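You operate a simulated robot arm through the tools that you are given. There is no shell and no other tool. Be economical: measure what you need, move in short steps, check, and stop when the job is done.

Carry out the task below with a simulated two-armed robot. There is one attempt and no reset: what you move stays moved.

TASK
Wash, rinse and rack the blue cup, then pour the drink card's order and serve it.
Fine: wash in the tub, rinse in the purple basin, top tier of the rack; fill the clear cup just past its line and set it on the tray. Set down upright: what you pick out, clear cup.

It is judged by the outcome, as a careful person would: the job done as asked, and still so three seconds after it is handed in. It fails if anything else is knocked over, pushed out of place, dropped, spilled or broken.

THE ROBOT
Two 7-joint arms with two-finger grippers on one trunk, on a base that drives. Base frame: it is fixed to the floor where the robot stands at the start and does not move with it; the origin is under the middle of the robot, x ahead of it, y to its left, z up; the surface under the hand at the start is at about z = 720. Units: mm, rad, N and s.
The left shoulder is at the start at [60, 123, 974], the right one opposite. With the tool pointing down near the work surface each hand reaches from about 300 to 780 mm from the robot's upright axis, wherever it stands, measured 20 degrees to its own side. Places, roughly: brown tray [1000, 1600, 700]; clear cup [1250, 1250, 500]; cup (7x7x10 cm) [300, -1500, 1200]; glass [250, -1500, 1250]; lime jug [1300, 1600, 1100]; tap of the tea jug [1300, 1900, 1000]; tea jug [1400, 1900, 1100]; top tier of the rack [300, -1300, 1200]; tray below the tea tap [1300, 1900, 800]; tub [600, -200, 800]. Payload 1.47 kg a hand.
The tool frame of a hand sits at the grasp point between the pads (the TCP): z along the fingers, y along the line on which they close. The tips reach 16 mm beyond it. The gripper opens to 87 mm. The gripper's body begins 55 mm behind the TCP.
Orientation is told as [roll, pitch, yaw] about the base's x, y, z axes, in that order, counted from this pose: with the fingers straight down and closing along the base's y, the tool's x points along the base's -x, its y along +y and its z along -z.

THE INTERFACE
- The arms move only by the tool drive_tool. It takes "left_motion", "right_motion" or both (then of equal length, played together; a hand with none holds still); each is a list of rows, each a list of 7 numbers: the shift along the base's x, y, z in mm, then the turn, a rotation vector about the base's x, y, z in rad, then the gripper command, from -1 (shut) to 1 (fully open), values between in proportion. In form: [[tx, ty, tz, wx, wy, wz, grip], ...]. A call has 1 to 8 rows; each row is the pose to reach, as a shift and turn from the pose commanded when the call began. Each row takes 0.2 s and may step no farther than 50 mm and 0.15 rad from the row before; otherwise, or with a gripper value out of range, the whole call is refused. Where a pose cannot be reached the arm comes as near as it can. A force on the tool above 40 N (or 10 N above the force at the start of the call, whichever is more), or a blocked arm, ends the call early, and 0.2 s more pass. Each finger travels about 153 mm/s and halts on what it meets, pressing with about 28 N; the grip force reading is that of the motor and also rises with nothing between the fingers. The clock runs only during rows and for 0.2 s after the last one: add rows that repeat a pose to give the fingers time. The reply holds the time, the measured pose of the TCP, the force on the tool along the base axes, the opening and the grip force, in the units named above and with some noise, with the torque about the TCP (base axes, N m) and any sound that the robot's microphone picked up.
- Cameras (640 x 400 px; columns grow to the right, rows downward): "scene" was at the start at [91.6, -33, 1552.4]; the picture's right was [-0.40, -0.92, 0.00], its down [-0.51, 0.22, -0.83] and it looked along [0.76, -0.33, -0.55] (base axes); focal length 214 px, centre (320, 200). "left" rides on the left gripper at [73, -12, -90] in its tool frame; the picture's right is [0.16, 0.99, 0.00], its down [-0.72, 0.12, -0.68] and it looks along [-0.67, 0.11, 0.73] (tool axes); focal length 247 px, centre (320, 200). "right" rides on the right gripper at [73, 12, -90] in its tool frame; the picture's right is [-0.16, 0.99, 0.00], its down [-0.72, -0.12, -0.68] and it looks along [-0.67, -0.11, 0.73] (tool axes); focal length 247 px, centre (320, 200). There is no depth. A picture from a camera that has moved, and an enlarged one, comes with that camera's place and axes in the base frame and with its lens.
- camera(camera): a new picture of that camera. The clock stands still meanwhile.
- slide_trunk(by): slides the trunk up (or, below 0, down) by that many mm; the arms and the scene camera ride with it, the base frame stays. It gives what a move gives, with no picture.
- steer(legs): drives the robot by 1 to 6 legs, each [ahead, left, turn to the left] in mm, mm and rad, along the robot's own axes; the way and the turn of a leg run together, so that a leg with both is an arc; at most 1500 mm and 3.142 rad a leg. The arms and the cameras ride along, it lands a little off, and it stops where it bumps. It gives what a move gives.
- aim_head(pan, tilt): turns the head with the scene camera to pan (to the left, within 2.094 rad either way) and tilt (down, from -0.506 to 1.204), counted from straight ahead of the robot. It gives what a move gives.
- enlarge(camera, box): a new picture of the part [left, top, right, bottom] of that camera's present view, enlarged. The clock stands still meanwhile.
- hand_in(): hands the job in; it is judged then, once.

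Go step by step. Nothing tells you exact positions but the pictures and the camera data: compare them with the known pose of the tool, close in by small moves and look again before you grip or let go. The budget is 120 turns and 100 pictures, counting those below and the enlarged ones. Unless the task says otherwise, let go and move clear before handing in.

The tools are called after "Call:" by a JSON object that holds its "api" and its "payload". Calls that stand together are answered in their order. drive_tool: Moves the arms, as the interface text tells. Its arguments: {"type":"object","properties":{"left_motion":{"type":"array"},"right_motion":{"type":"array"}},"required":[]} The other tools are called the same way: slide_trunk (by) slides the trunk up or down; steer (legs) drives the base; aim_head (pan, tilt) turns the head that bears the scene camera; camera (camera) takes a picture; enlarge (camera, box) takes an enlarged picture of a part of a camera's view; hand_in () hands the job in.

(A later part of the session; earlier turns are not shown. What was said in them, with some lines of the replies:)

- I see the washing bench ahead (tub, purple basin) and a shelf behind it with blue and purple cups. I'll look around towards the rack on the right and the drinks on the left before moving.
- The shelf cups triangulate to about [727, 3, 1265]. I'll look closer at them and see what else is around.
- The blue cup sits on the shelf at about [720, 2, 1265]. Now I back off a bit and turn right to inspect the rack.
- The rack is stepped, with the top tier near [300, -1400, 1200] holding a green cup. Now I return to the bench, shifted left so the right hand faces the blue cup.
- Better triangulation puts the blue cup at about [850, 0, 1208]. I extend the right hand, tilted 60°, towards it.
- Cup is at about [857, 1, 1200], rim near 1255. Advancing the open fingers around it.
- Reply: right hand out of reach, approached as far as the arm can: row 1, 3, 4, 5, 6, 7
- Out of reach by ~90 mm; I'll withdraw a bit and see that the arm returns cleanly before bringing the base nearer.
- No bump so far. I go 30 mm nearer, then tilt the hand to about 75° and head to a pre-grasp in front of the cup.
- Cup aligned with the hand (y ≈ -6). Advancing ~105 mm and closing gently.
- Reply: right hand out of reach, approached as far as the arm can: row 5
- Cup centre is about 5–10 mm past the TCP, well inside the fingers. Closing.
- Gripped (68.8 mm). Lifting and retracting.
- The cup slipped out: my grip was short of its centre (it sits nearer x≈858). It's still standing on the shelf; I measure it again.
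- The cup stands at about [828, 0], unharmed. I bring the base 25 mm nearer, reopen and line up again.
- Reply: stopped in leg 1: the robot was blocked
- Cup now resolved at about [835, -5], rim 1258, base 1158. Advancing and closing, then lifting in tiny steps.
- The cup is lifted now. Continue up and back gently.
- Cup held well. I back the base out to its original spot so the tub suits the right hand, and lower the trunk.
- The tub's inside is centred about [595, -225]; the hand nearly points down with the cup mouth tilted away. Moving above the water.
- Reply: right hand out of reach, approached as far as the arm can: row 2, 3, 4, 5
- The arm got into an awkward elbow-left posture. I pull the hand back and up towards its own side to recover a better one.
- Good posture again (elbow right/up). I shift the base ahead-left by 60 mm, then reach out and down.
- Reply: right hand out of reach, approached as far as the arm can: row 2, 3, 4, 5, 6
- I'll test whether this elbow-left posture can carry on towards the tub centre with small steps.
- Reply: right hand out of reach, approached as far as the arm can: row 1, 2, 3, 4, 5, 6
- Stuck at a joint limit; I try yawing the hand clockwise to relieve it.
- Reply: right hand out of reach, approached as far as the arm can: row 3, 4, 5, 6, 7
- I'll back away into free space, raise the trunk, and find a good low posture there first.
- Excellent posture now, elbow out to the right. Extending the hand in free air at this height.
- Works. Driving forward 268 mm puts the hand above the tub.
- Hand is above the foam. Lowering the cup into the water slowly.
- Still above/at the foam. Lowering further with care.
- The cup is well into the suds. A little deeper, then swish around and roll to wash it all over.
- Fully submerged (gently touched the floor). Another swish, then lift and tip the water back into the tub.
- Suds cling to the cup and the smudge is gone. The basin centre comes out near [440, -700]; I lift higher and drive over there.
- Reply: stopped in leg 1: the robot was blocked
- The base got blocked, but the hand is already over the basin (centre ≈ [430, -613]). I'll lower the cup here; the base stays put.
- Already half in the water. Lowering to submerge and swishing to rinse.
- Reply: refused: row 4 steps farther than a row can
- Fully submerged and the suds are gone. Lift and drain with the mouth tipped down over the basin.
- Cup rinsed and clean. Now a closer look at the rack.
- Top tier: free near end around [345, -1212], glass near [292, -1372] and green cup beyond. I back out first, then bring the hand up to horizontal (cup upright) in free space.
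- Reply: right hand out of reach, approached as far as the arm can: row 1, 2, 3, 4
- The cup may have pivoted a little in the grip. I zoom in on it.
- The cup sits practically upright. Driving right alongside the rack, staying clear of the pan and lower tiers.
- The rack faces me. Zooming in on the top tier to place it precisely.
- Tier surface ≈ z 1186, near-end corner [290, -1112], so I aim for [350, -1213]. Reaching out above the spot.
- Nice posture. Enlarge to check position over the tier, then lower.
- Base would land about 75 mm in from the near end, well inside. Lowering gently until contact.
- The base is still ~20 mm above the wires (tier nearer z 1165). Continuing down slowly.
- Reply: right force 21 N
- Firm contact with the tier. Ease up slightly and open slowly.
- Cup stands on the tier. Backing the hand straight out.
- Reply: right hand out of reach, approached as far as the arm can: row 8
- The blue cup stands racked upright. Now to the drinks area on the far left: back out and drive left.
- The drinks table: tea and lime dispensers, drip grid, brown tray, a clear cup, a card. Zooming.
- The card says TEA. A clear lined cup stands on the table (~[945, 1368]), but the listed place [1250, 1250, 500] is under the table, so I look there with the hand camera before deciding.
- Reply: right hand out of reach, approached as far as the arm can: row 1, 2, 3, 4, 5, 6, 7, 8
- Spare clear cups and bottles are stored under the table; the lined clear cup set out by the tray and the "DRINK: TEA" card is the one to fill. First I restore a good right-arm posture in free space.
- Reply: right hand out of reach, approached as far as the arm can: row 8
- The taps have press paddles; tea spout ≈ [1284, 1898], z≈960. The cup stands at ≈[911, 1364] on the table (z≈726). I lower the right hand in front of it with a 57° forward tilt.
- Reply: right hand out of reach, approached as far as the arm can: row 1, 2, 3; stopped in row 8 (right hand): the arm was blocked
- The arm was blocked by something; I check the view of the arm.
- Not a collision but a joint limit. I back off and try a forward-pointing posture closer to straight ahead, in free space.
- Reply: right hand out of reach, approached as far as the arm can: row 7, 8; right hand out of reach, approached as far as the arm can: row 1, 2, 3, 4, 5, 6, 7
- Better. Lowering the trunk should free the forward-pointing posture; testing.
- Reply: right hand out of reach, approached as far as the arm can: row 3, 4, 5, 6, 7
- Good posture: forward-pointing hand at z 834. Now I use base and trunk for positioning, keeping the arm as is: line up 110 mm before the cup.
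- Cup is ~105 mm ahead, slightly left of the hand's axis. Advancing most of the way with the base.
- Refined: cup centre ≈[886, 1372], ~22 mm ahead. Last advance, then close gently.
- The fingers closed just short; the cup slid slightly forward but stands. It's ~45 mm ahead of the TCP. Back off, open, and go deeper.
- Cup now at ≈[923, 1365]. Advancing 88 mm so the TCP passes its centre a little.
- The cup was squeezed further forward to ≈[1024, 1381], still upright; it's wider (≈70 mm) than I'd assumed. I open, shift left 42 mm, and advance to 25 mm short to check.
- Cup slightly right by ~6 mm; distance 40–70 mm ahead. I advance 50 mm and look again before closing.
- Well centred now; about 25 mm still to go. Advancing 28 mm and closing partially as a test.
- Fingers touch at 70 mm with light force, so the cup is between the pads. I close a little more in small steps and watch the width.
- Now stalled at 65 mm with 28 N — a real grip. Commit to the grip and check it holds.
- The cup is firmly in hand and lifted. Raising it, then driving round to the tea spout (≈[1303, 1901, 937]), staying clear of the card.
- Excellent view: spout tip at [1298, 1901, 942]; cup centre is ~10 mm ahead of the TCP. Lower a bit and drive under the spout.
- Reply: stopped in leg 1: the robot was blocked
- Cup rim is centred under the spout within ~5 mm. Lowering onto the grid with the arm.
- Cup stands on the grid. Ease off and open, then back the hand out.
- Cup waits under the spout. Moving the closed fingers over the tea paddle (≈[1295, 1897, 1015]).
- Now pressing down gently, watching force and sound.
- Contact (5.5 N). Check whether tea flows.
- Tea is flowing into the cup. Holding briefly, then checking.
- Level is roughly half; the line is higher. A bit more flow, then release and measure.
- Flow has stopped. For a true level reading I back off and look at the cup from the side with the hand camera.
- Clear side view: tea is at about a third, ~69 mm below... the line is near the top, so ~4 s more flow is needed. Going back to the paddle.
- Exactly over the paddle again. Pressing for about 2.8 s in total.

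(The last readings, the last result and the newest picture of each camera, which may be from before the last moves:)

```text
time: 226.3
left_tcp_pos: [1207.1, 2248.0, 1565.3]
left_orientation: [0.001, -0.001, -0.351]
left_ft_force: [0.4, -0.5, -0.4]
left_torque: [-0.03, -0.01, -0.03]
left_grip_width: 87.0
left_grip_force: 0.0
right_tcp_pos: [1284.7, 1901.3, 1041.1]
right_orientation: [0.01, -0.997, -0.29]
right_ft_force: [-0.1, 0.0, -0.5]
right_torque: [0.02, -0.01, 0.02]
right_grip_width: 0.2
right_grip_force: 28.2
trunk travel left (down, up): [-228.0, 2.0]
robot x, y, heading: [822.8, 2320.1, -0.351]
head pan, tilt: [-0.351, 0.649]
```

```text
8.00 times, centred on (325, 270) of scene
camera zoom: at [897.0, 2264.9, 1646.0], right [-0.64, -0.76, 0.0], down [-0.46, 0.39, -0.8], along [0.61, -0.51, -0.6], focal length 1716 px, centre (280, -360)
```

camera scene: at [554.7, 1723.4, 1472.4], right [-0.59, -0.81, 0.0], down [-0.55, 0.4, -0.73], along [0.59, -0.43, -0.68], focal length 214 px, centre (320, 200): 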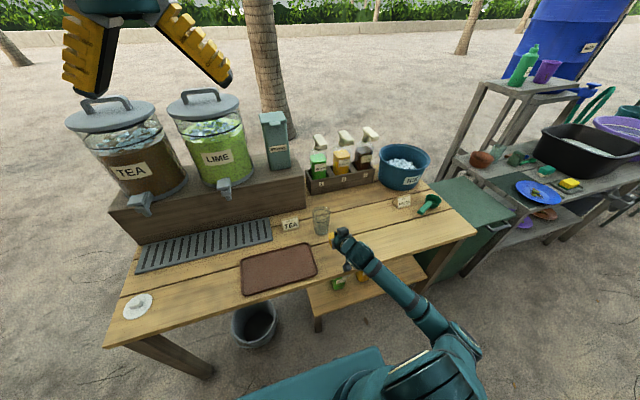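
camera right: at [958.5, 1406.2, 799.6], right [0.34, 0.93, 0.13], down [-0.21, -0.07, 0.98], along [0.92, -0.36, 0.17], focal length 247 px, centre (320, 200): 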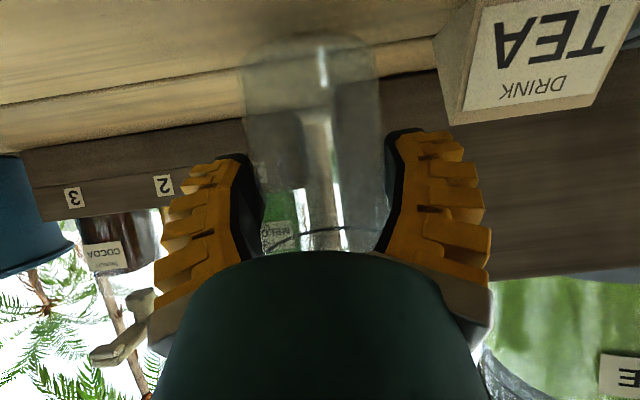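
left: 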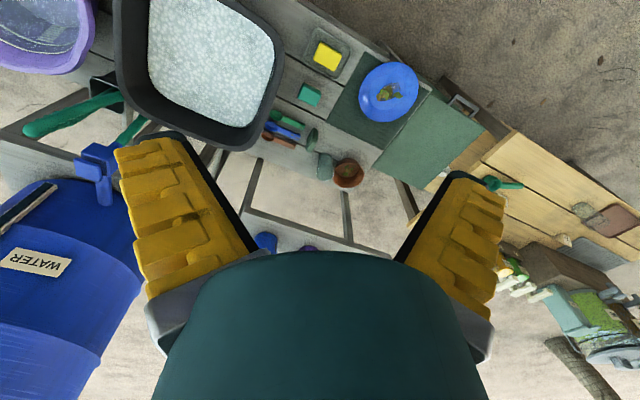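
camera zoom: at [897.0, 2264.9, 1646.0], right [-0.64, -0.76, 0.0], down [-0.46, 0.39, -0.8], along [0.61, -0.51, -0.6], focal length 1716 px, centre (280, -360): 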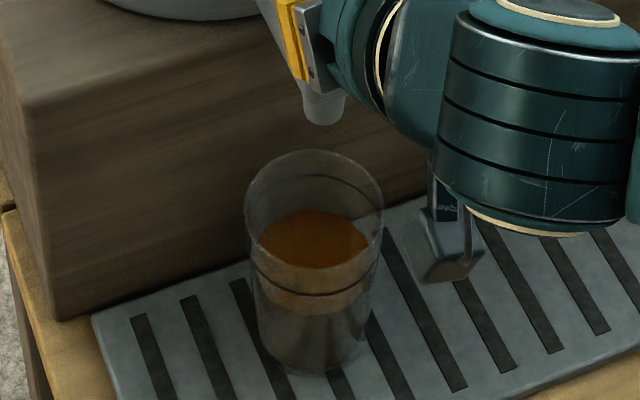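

Tea is now ~13–17 mm under the line, rising ~17 mm/s. Pressing ~0.9 s more, then a side check.

Call:
{"api": "drive_tool", "payload": {"right_motion": [[0, 0, -9, 0, 0, 0, -1], [0, 0, -18, 0, 0, 0, -1], [0, 0, -18, 0, 0, 0, -1], [0, 0, -18, 0, 0, 0, -1], [0, 0, -18, 0, 0, 0, -1], [0, 0, -18, 0, 0, 0, -1], [0, 0, -9, 0, 0, 0, -1], [0, 0, 0, 0, 0, 0, -1]]}}

Call:
{"api": "steer", "payload": {"legs": [[-130, 0, 0]]}}

Call:
{"api": "slide_trunk", "payload": {"by": -190}}

Call:
{"api": "drive_tool", "payload": {"right_motion": [[0, 0, 0, 0, 0, 0, 0], [0, 0, 0, 0, 0, 0, 1], [0, 0, 0, 0, 0, 0, 1], [0, 0, 0, 0, 0, 0, 1]]}}

Call:
{"api": "enlarge", "payload": {"camera": "right", "box": [270, 50, 400, 250]}}

```text
time: 228.1
left_tcp_pos: [1209.0, 2248.9, 1565.6]
left_orientation: [-0.002, -0.001, -0.352]
left_ft_force: [0.2, 0.9, -0.1]
left_torque: [0.0, -0.02, 0.01]
left_grip_width: 87.0
left_grip_force: 0.1
right_tcp_pos: [1283.3, 1901.1, 1041.7]
right_orientation: [0.01, -0.996, -0.291]
right_ft_force: [-0.1, 0.0, -0.3]
right_torque: [0.02, 0.03, 0.02]
right_grip_width: 0.0
right_grip_force: 27.9
trunk travel left (down, up): [-228.0, 2.0]
robot x, y, heading: [822.6, 2322.2, -0.351]
head pan, tilt: [-0.351, 0.649]
```

```text
time: 229.4
left_tcp_pos: [1086.4, 2291.8, 1566.1]
left_orientation: [0.0, -0.001, -0.349]
left_ft_force: [0.1, 0.1, 0.3]
left_torque: [0.01, -0.04, -0.01]
left_grip_width: 87.0
left_grip_force: 0.0
right_tcp_pos: [1165.2, 1943.8, 1042.7]
right_orientation: [0.01, -0.997, -0.29]
right_ft_force: [0.1, -0.3, -1.0]
right_torque: [0.02, -0.01, -0.04]
right_grip_width: 0.1
right_grip_force: 27.2
trunk travel left (down, up): [-228.0, 2.0]
robot x, y, heading: [702.6, 2364.7, -0.349]
head pan, tilt: [-0.351, 0.649]
```

```text
time: 231.5
left_tcp_pos: [1087.7, 2292.2, 1375.5]
left_orientation: [0.0, -0.001, -0.349]
left_ft_force: [-0.3, -0.2, -0.2]
left_torque: [0.01, 0.05, 0.01]
left_grip_width: 87.2
left_grip_force: 0.0
right_tcp_pos: [1164.5, 1944.6, 851.7]
right_orientation: [0.009, -0.998, -0.289]
right_ft_force: [-0.2, -0.2, -0.1]
right_torque: [0.01, -0.01, 0.03]
right_grip_width: 0.0
right_grip_force: 28.2
trunk travel left (down, up): [-38.0, 192.0]
robot x, y, heading: [702.0, 2362.8, -0.349]
head pan, tilt: [-0.351, 0.649]
```

```text
time: 232.5
left_tcp_pos: [1088.4, 2292.2, 1375.2]
left_orientation: [0.0, -0.003, -0.349]
left_ft_force: [-0.8, -0.4, 0.3]
left_torque: [-0.02, 0.01, 0.0]
left_grip_width: 87.0
left_grip_force: 0.2
right_tcp_pos: [1164.0, 1944.6, 852.6]
right_orientation: [0.01, -0.998, -0.29]
right_ft_force: [0.6, 0.1, -0.4]
right_torque: [0.01, -0.02, -0.01]
right_grip_width: 87.0
right_grip_force: 0.1
trunk travel left (down, up): [-38.0, 192.0]
robot x, y, heading: [698.6, 2363.2, -0.345]
head pan, tilt: [-0.351, 0.649]
```

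```text
2.00 times, centred on (335, 150) of right
camera zoom: at [1057.0, 1987.9, 839.9], right [0.36, 0.92, 0.14], down [-0.21, -0.07, 0.98], along [0.91, -0.38, 0.17], focal length 494 px, centre (290, 300)
```

zoom: 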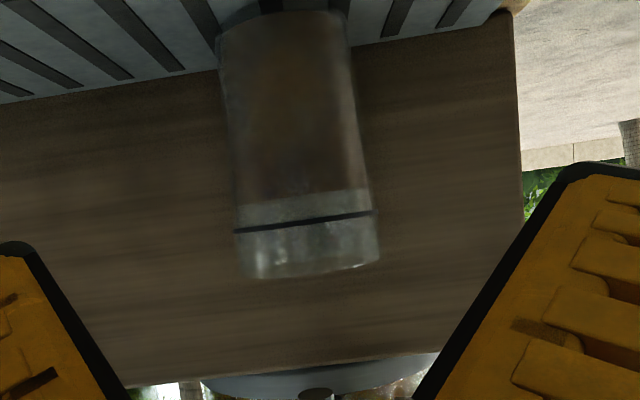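

Tea is ~12 mm under the line; rate ≈15 mm/s. One last ~1.0 s press should take it just past the line.

Call:
{"api": "slide_trunk", "payload": {"by": 190}}

Call:
{"api": "drive_tool", "payload": {"right_motion": [[0, 0, 0, 0, 0, 0, 0], [0, 0, 0, 0, 0, 0, -1], [0, 0, 0, 0, 0, 0, -1], [0, 0, 0, 0, 0, 0, -1]]}}

Call:
{"api": "steer", "payload": {"legs": [[128, 0, 0]]}}

```text
time: 234.6
left_tcp_pos: [1089.1, 2292.8, 1565.5]
left_orientation: [0.0, -0.001, -0.35]
left_ft_force: [0.6, 0.0, 0.3]
left_torque: [-0.03, -0.01, -0.02]
left_grip_width: 86.9
left_grip_force: 0.0
right_tcp_pos: [1164.9, 1945.0, 1042.1]
right_orientation: [0.008, -0.998, -0.289]
right_ft_force: [0.0, 0.2, -0.3]
right_torque: [-0.01, -0.03, -0.02]
right_grip_width: 87.2
right_grip_force: 0.1
trunk travel left (down, up): [-228.0, 2.0]
robot x, y, heading: [699.4, 2368.1, -0.348]
head pan, tilt: [-0.351, 0.649]
```

```text
time: 235.6
left_tcp_pos: [1088.0, 2292.4, 1565.2]
left_orientation: [0.0, -0.003, -0.349]
left_ft_force: [-0.1, -0.3, -0.1]
left_torque: [0.02, 0.0, 0.0]
left_grip_width: 87.0
left_grip_force: 0.0
right_tcp_pos: [1164.3, 1945.5, 1040.5]
right_orientation: [0.009, -0.999, -0.29]
right_ft_force: [-1.2, -0.2, -0.1]
right_torque: [0.06, 0.02, -0.02]
right_grip_width: 0.0
right_grip_force: 28.6
trunk travel left (down, up): [-228.0, 2.0]
robot x, y, heading: [701.9, 2367.7, -0.349]
head pan, tilt: [-0.351, 0.649]
```

```text
time: 236.8
left_tcp_pos: [1204.1, 2249.2, 1566.1]
left_orientation: [0.0, -0.002, -0.353]
left_ft_force: [0.5, 0.2, 0.0]
left_torque: [0.01, 0.01, -0.03]
left_grip_width: 87.0
left_grip_force: 0.0
right_tcp_pos: [1281.1, 1901.4, 1041.5]
right_orientation: [0.009, -0.995, -0.291]
right_ft_force: [0.0, 0.1, 0.2]
right_torque: [0.0, -0.02, -0.02]
right_grip_width: 0.0
right_grip_force: 28.0
trunk travel left (down, up): [-228.0, 2.0]
robot x, y, heading: [818.1, 2319.1, -0.35]
head pan, tilt: [-0.351, 0.649]
```

Call:
{"api": "drive_tool", "payload": {"right_motion": [[3, -1, -9, 0, 0, 0, -1], [3, -1, -18, 0, 0, 0, -1], [3, -1, -18, 0, 0, 0, -1], [3, -1, -18, 0, 0, 0, -1], [3, -1, -18, 0, 0, 0, -1], [3, -1, -18, 0, 0, 0, -1], [3, -1, -18, 0, 0, 0, -1], [3, -1, 10, 0, 0, 0, -1]]}}

Call:
{"api": "steer", "payload": {"legs": [[-130, 0, 0]]}}

Call:
{"api": "slide_trunk", "payload": {"by": -210}}

Call:
{"api": "drive_tool", "payload": {"right_motion": [[0, 0, 0, 0, 0, 0, 0], [0, 0, -10, 0, 0, 0, 1], [0, 0, -15, 0, 0, 0, 1], [0, 0, -20, 0, 0, 0, 1]]}}

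Call:
{"api": "camera", "payload": {"camera": "right"}}

```text
time: 238.6
left_tcp_pos: [1203.8, 2250.2, 1565.2]
left_orientation: [0.0, -0.001, -0.35]
left_ft_force: [0.4, -0.3, 0.3]
left_torque: [-0.04, -0.01, -0.01]
left_grip_width: 87.0
left_grip_force: 0.1
right_tcp_pos: [1283.6, 1902.4, 1055.2]
right_orientation: [0.008, -0.996, -0.29]
right_ft_force: [-0.3, 0.3, -0.9]
right_torque: [-0.01, -0.01, 0.04]
right_grip_width: 0.0
right_grip_force: 28.3
trunk travel left (down, up): [-228.0, 2.0]
robot x, y, heading: [819.3, 2322.0, -0.346]
head pan, tilt: [-0.351, 0.649]
```

```text
time: 239.9
left_tcp_pos: [1084.8, 2292.1, 1567.3]
left_orientation: [0.0, -0.005, -0.352]
left_ft_force: [-0.6, -0.1, 0.4]
left_torque: [0.03, 0.01, 0.03]
left_grip_width: 87.1
left_grip_force: 0.1
right_tcp_pos: [1163.3, 1945.2, 1054.6]
right_orientation: [0.009, -0.999, -0.29]
right_ft_force: [-0.8, -0.4, 0.1]
right_torque: [-0.01, -0.01, 0.03]
right_grip_width: 0.2
right_grip_force: 28.1
trunk travel left (down, up): [-228.0, 2.0]
robot x, y, heading: [697.8, 2365.1, -0.351]
head pan, tilt: [-0.351, 0.649]
```

```text
time: 242.2
left_tcp_pos: [1084.8, 2292.3, 1355.9]
left_orientation: [0.0, -0.002, -0.35]
left_ft_force: [-0.2, -0.2, -0.1]
left_torque: [-0.06, 0.01, 0.02]
left_grip_width: 86.9
left_grip_force: 0.0
right_tcp_pos: [1163.4, 1945.2, 843.5]
right_orientation: [0.009, -0.999, -0.29]
right_ft_force: [-0.3, -0.6, 0.7]
right_torque: [0.01, 0.0, -0.01]
right_grip_width: 0.1
right_grip_force: 28.2
trunk travel left (down, up): [-18.0, 212.0]
robot x, y, heading: [700.0, 2365.0, -0.35]
head pan, tilt: [-0.351, 0.649]
```

```text
time: 243.2
left_tcp_pos: [1085.9, 2292.6, 1355.6]
left_orientation: [0.0, -0.003, -0.351]
left_ft_force: [0.2, -0.5, -0.3]
left_torque: [0.01, -0.01, 0.01]
left_grip_width: 87.2
left_grip_force: 0.0
right_tcp_pos: [1164.9, 1946.0, 824.1]
right_orientation: [0.006, -0.998, -0.292]
right_ft_force: [-1.1, 0.1, 0.0]
right_torque: [0.01, -0.02, 0.0]
right_grip_width: 86.8
right_grip_force: 0.0
trunk travel left (down, up): [-18.0, 212.0]
robot x, y, heading: [697.4, 2363.7, -0.348]
head pan, tilt: [-0.351, 0.649]
```

```text
1 pictures are left
camera right: at [1056.5, 1988.4, 811.6], right [0.36, 0.92, 0.14], down [-0.21, -0.07, 0.98], along [0.91, -0.38, 0.17], focal length 247 px, centre (320, 200)
```

right: 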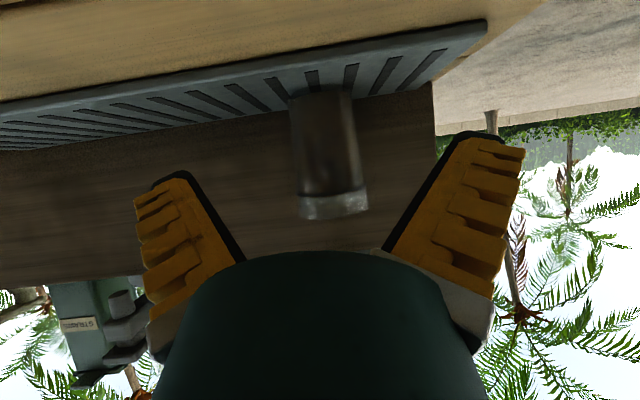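

The level now sits just at/over the line (only ~22 mm clear to the rim versus 25 mm from line to rim). I return the open hand to exactly the pose where I released the cup.

Call:
{"api": "drive_tool", "payload": {"right_motion": [[0, 0, -6, 0, 0, 0, 1], [0, 0, -12, 0, 0, 0, 1], [0, 0, -18, 0, 0, 0, 1]]}}

Call:
{"api": "steer", "payload": {"legs": [[100, 5, 0]]}}

```text
time: 243.9
left_tcp_pos: [1084.4, 2293.1, 1356.1]
left_orientation: [0.001, -0.001, -0.351]
left_ft_force: [0.2, -0.7, -1.0]
left_torque: [0.01, -0.03, -0.04]
left_grip_width: 87.0
left_grip_force: 0.0
right_tcp_pos: [1164.5, 1944.4, 805.6]
right_orientation: [0.009, -0.997, -0.291]
right_ft_force: [-0.1, -0.1, 0.3]
right_torque: [0.03, 0.03, 0.01]
right_grip_width: 87.0
right_grip_force: 0.1
trunk travel left (down, up): [-18.0, 212.0]
robot x, y, heading: [698.1, 2370.1, -0.345]
head pan, tilt: [-0.351, 0.649]
```

```text
time: 245.1
left_tcp_pos: [1183.7, 2262.8, 1355.2]
left_orientation: [0.001, -0.001, -0.348]
left_ft_force: [0.0, 0.0, 0.3]
left_torque: [-0.01, 0.07, 0.02]
left_grip_width: 87.1
left_grip_force: 0.0
right_tcp_pos: [1262.6, 1914.8, 805.7]
right_orientation: [0.009, -0.999, -0.29]
right_ft_force: [-0.2, -0.1, -0.2]
right_torque: [-0.01, -0.03, 0.01]
right_grip_width: 86.9
right_grip_force: 0.1
trunk travel left (down, up): [-18.0, 212.0]
robot x, y, heading: [794.8, 2337.8, -0.346]
head pan, tilt: [-0.351, 0.649]
```

Call:
{"api": "drive_tool", "payload": {"right_motion": [[8, -3, 0, 0, 0, 0, 1], [16, -5, 0, 0, 0, 0, 1], [24, -8, 0, 0, 0, 0, 1]]}}

Call:
{"api": "drive_tool", "payload": {"right_motion": [[0, 0, 0, 0, 0, 0, 0.9], [0, 0, 0, 0, 0, 0, 0.8], [0, 0, 0, 0, 0, 0, 0.7], [0, 0, 0, 0, 0, 0, 0.6], [0, 0, 0, 0, 0, 0, 0.5], [0, 0, 0, 0, 0, 0, 0.4], [0, 0, 0, 0, 0, 0, 0.35]]}}

```text
time: 245.9
left_tcp_pos: [1182.7, 2262.8, 1356.0]
left_orientation: [0.0, -0.002, -0.348]
left_ft_force: [0.2, 0.4, -0.4]
left_torque: [-0.04, 0.0, -0.01]
left_grip_width: 87.2
left_grip_force: 0.0
right_tcp_pos: [1284.0, 1908.1, 806.1]
right_orientation: [0.01, -0.996, -0.29]
right_ft_force: [0.0, -0.6, 1.0]
right_torque: [0.0, 0.0, -0.02]
right_grip_width: 87.0
right_grip_force: 0.1
trunk travel left (down, up): [-18.0, 212.0]
robot x, y, heading: [795.1, 2334.5, -0.345]
head pan, tilt: [-0.351, 0.649]
```

```text
time: 247.5
left_tcp_pos: [1182.7, 2262.6, 1354.9]
left_orientation: [-0.002, -0.001, -0.348]
left_ft_force: [0.4, -0.3, -1.0]
left_torque: [0.0, 0.0, -0.01]
left_grip_width: 87.0
left_grip_force: 0.1
right_tcp_pos: [1284.6, 1907.0, 805.5]
right_orientation: [0.009, -0.996, -0.29]
right_ft_force: [0.5, -0.3, 0.1]
right_torque: [-0.03, -0.07, -0.02]
right_grip_width: 64.9
right_grip_force: 28.2
trunk travel left (down, up): [-18.0, 212.0]
robot x, y, heading: [798.6, 2335.8, -0.352]
head pan, tilt: [-0.351, 0.649]
```

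Gripped at 64.9 mm as before. Firm up, then lift slowly.

Call:
{"api": "drive_tool", "payload": {"right_motion": [[0, 0, 0, 0, 0, 0, 0], [0, 0, 0, 0, 0, 0, -0.5], [0, 0, 0, 0, 0, 0, -1], [0, 0, 1, 0, 0, 0, -1], [0, 0, 2, 0, 0, 0, -1], [0, 0, 4, 0, 0, 0, -1], [0, 0, 6, 0, 0, 0, -1]]}}

Call:
{"api": "drive_tool", "payload": {"right_motion": [[0, 0, 3, 0, 0, 0, -1], [0, 0, 6, 0, 0, 0, -1], [0, 0, 9, 0, 0, 0, -1], [0, 0, 12, 0, 0, 0, -1], [0, 0, 15, 0, 0, 0, -1], [0, 0, 18, 0, 0, 0, -1], [0, 0, 21, 0, 0, 0, -1], [0, 0, 24, 0, 0, 0, -1]]}}

```text
time: 249.1
left_tcp_pos: [1182.9, 2263.5, 1355.8]
left_orientation: [-0.001, -0.003, -0.349]
left_ft_force: [-1.0, -0.7, -0.3]
left_torque: [0.0, 0.02, 0.0]
left_grip_width: 87.1
left_grip_force: 0.0
right_tcp_pos: [1284.2, 1907.4, 812.9]
right_orientation: [0.009, -0.999, -0.288]
right_ft_force: [-0.3, -0.3, -3.3]
right_torque: [0.03, 0.03, 0.01]
right_grip_width: 64.8
right_grip_force: 28.1
trunk travel left (down, up): [-18.0, 212.0]
robot x, y, heading: [795.9, 2333.8, -0.349]
head pan, tilt: [-0.351, 0.649]
```

```text
time: 250.9
left_tcp_pos: [1181.6, 2264.0, 1355.5]
left_orientation: [0.001, -0.003, -0.35]
left_ft_force: [-0.3, -0.5, 0.3]
left_torque: [0.01, 0.04, 0.02]
left_grip_width: 87.0
left_grip_force: 0.1
right_tcp_pos: [1285.4, 1906.1, 835.3]
right_orientation: [0.009, -0.999, -0.287]
right_ft_force: [0.3, 1.3, -3.1]
right_torque: [0.03, 0.03, 0.0]
right_grip_width: 64.8
right_grip_force: 28.3
trunk travel left (down, up): [-18.0, 212.0]
robot x, y, heading: [794.5, 2337.5, -0.348]
head pan, tilt: [-0.351, 0.649]
```

Held securely (≈3 N load). Carrying it back out and to the right, over the tray.

Call:
{"api": "steer", "payload": {"legs": [[-196, 0, 0]]}}

Call:
{"api": "steer", "payload": {"legs": [[0, -390, 0]]}}

```text
time: 252.5
left_tcp_pos: [999.3, 2329.2, 1356.2]
left_orientation: [-0.001, -0.002, -0.348]
left_ft_force: [-0.7, 0.4, 0.1]
left_torque: [-0.01, -0.03, 0.0]
left_grip_width: 87.0
left_grip_force: 0.1
right_tcp_pos: [1103.4, 1973.6, 835.3]
right_orientation: [0.009, -0.999, -0.288]
right_ft_force: [0.7, 0.6, -3.6]
right_torque: [0.01, -0.02, -0.02]
right_grip_width: 64.8
right_grip_force: 28.1
trunk travel left (down, up): [-18.0, 212.0]
robot x, y, heading: [614.0, 2405.5, -0.343]
head pan, tilt: [-0.351, 0.649]
```

```text
time: 256.4
left_tcp_pos: [870.0, 1966.7, 1356.0]
left_orientation: [-0.001, -0.001, -0.35]
left_ft_force: [0.3, 0.6, 0.6]
left_torque: [-0.02, 0.0, 0.0]
left_grip_width: 86.9
left_grip_force: 0.1
right_tcp_pos: [972.9, 1609.9, 835.6]
right_orientation: [0.009, -0.999, -0.287]
right_ft_force: [-0.9, -0.2, -3.1]
right_torque: [0.01, 0.03, 0.03]
right_grip_width: 64.6
right_grip_force: 28.2
trunk travel left (down, up): [-18.0, 212.0]
robot x, y, heading: [483.2, 2041.3, -0.344]
head pan, tilt: [-0.351, 0.649]
```

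Over the tray centre. Lowering gently to contact.

Call:
{"api": "drive_tool", "payload": {"right_motion": [[0, 0, -4, 0, 0, 0, -1], [0, 0, -8, 0, 0, 0, -1], [0, 0, -12, 0, 0, 0, -1], [0, 0, -16, 0, 0, 0, -1], [0, 0, -20, 0, 0, 0, -1], [0, 0, -23, 0, 0, 0, -1]]}}

Call:
{"api": "drive_tool", "payload": {"right_motion": [[0, 0, -2, 0, 0, 0, -1], [0, 0, -4, 0, 0, 0, -1], [0, 0, -6, 0, 0, 0, -1]]}}

```text
time: 257.8
left_tcp_pos: [868.6, 1966.0, 1356.5]
left_orientation: [0.0, -0.001, -0.348]
left_ft_force: [-0.1, -0.8, 0.2]
left_torque: [0.02, 0.0, -0.02]
left_grip_width: 87.1
left_grip_force: 0.1
right_tcp_pos: [974.2, 1610.0, 813.2]
right_orientation: [0.009, -1.001, -0.288]
right_ft_force: [-0.3, 0.5, -2.5]
right_torque: [0.03, 0.03, -0.02]
right_grip_width: 64.7
right_grip_force: 28.3
trunk travel left (down, up): [-18.0, 212.0]
robot x, y, heading: [482.4, 2037.4, -0.344]
head pan, tilt: [-0.351, 0.649]
```

```text
time: 258.6
left_tcp_pos: [870.6, 1967.4, 1355.8]
left_orientation: [0.0, -0.001, -0.35]
left_ft_force: [-0.9, 0.4, -0.3]
left_torque: [-0.01, 0.0, 0.0]
left_grip_width: 86.9
left_grip_force: 0.1
right_tcp_pos: [972.7, 1610.2, 805.5]
right_orientation: [0.008, -0.996, -0.289]
right_ft_force: [-0.2, -0.4, -4.5]
right_torque: [0.02, 0.01, 0.01]
right_grip_width: 64.4
right_grip_force: 27.4
trunk travel left (down, up): [-18.0, 212.0]
robot x, y, heading: [486.0, 2038.8, -0.344]
head pan, tilt: [-0.351, 0.649]
```

Call:
{"api": "drive_tool", "payload": {"right_motion": [[0, 0, -2, 0, 0, 0, -1], [0, 0, -4, 0, 0, 0, -1]]}}

Call:
{"api": "drive_tool", "payload": {"right_motion": [[0, 0, -1, 0, 0, 0, -1], [0, 0, -2, 0, 0, 0, -1]]}}

```text
time: 259.2
left_tcp_pos: [870.1, 1966.5, 1355.1]
left_orientation: [0.001, 0.0, -0.348]
left_ft_force: [0.1, 0.0, 0.6]
left_torque: [0.03, -0.01, 0.02]
left_grip_width: 87.1
left_grip_force: 0.0
right_tcp_pos: [973.8, 1610.7, 802.3]
right_orientation: [0.009, -0.999, -0.286]
right_ft_force: [-0.5, -0.7, -3.6]
right_torque: [-0.01, 0.02, 0.0]
right_grip_width: 65.0
right_grip_force: 27.7
trunk travel left (down, up): [-18.0, 212.0]
robot x, y, heading: [480.3, 2038.8, -0.347]
head pan, tilt: [-0.351, 0.649]
```

```text
time: 259.8
left_tcp_pos: [869.7, 1965.9, 1355.8]
left_orientation: [0.0, -0.002, -0.35]
left_ft_force: [0.0, -0.3, -0.4]
left_torque: [0.03, 0.0, 0.02]
left_grip_width: 86.5
left_grip_force: 0.0
right_tcp_pos: [973.5, 1610.7, 801.0]
right_orientation: [0.007, -0.999, -0.29]
right_ft_force: [-0.1, 0.3, 1.0]
right_torque: [-0.08, -0.05, -0.07]
right_grip_width: 64.7
right_grip_force: 28.0
trunk travel left (down, up): [-18.0, 212.0]
robot x, y, heading: [482.3, 2040.3, -0.347]
head pan, tilt: [-0.351, 0.649]
```

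Contact has begun. One or two millimetres more, then release slowly and back straight out.

Call:
{"api": "drive_tool", "payload": {"right_motion": [[0, 0, -1, 0, 0, 0, -1], [0, 0, -2, 0, 0, 0, -1]]}}

Call:
{"api": "drive_tool", "payload": {"right_motion": [[0, 0, 0, 0, 0, 0, 0.52], [0, 0, 0, 0, 0, 0, 0.65], [0, 0, 0, 0, 0, 0, 0.8], [0, 0, 0, 0, 0, 0, 1], [0, 0, 0, 0, 0, 0, 1]]}}

Call:
{"api": "steer", "payload": {"legs": [[-200, -12, 0]]}}

Call:
{"api": "aim_head", "payload": {"pan": -0.3, "tilt": 0.6}}

Call:
{"api": "enlarge", "payload": {"camera": "scene", "box": [200, 100, 520, 300]}}

```text
time: 260.4
left_tcp_pos: [868.1, 1967.8, 1355.2]
left_orientation: [0.001, -0.004, -0.347]
left_ft_force: [-0.3, -0.7, 0.0]
left_torque: [-0.01, 0.01, -0.02]
left_grip_width: 87.1
left_grip_force: 0.1
right_tcp_pos: [973.6, 1610.7, 801.2]
right_orientation: [0.007, -1.002, -0.288]
right_ft_force: [-3.7, 0.3, 12.0]
right_torque: [-0.14, -0.25, -0.07]
right_grip_width: 65.0
right_grip_force: 27.2
trunk travel left (down, up): [-18.0, 212.0]
robot x, y, heading: [483.6, 2040.1, -0.347]
head pan, tilt: [-0.351, 0.649]
```

```text
time: 261.6
left_tcp_pos: [869.8, 1967.7, 1356.1]
left_orientation: [0.0, -0.002, -0.349]
left_ft_force: [-0.3, 0.9, -0.3]
left_torque: [0.01, 0.01, 0.0]
left_grip_width: 87.2
left_grip_force: 0.0
right_tcp_pos: [973.9, 1610.9, 798.4]
right_orientation: [0.01, -0.998, -0.288]
right_ft_force: [-0.2, 0.4, 0.6]
right_torque: [0.02, 0.03, 0.01]
right_grip_width: 87.1
right_grip_force: 0.0
trunk travel left (down, up): [-18.0, 212.0]
robot x, y, heading: [483.1, 2039.4, -0.344]
head pan, tilt: [-0.351, 0.649]
```

```text
time: 263.2
left_tcp_pos: [678.1, 2022.6, 1356.4]
left_orientation: [0.001, -0.001, -0.353]
left_ft_force: [-0.2, -0.1, 0.2]
left_torque: [0.0, -0.01, 0.01]
left_grip_width: 86.9
left_grip_force: 0.1
right_tcp_pos: [781.6, 1664.8, 799.5]
right_orientation: [0.009, -0.998, -0.294]
right_ft_force: [-0.8, 1.9, 0.9]
right_torque: [0.03, -0.01, 0.02]
right_grip_width: 86.8
right_grip_force: 0.1
trunk travel left (down, up): [-18.0, 212.0]
robot x, y, heading: [292.1, 2096.3, -0.35]
head pan, tilt: [-0.351, 0.649]
```

```text
time: 263.8
left_tcp_pos: [679.5, 2021.7, 1357.1]
left_orientation: [-0.001, -0.001, -0.354]
left_ft_force: [-0.1, -0.5, 0.4]
left_torque: [0.0, 0.01, -0.05]
left_grip_width: 87.1
left_grip_force: 0.1
right_tcp_pos: [782.3, 1664.3, 798.2]
right_orientation: [0.009, -0.999, -0.295]
right_ft_force: [-0.8, 0.6, -0.9]
right_torque: [-0.02, 0.02, 0.0]
right_grip_width: 86.9
right_grip_force: 0.1
trunk travel left (down, up): [-18.0, 212.0]
robot x, y, heading: [293.9, 2095.6, -0.353]
head pan, tilt: [-0.3, 0.6]
```

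```text
2.00 times, centred on (360, 200) of scene
camera zoom: at [372.8, 2041.6, 1440.2], right [-0.61, -0.79, 0.0], down [-0.45, 0.34, -0.82], along [0.66, -0.5, -0.57], focal length 429 px, centre (240, 200)
```

zoom: 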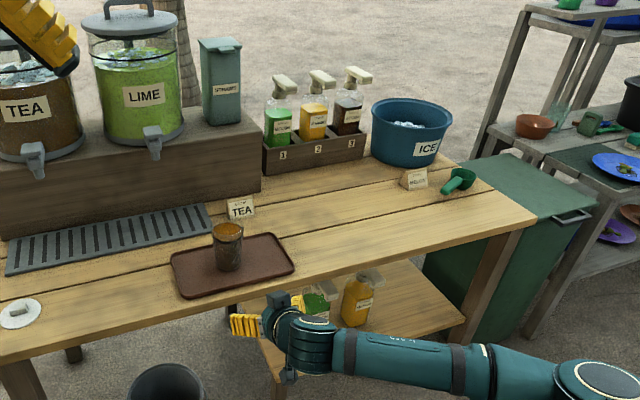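

The cup of tea stands upright on the tray, nothing else is disturbed, and the hands are clear. I'm handing the job in.

Call:
{"api": "hand_in", "payload": {}}

```text
The job is handed in.
```

I washed the blue cup in the tub, rinsed it in the purple basin and stood it upright on the rack's top tier. I then filled the clear cup with tea, as the drink card asked, and set it upright on the tray.

- **Fill level:** in the last side view the tea was at the line or about 2–3 mm past it. The picture was too small to be surer than that.
- **Slips:** the blue cup slipped back onto its shelf on my first lift. The clear cup slid about 15 cm along the table before I got a firm grip. Neither cup fell and nothing spilled.
- **Bumps:** the base was blocked while driving three times, twice right at the front of the bench or drinks table. I saw nothing moved by it.
- **Which clear cup:** I used the lined one set out beside the tray. There are similar spares under the table, near the spot you listed for it.
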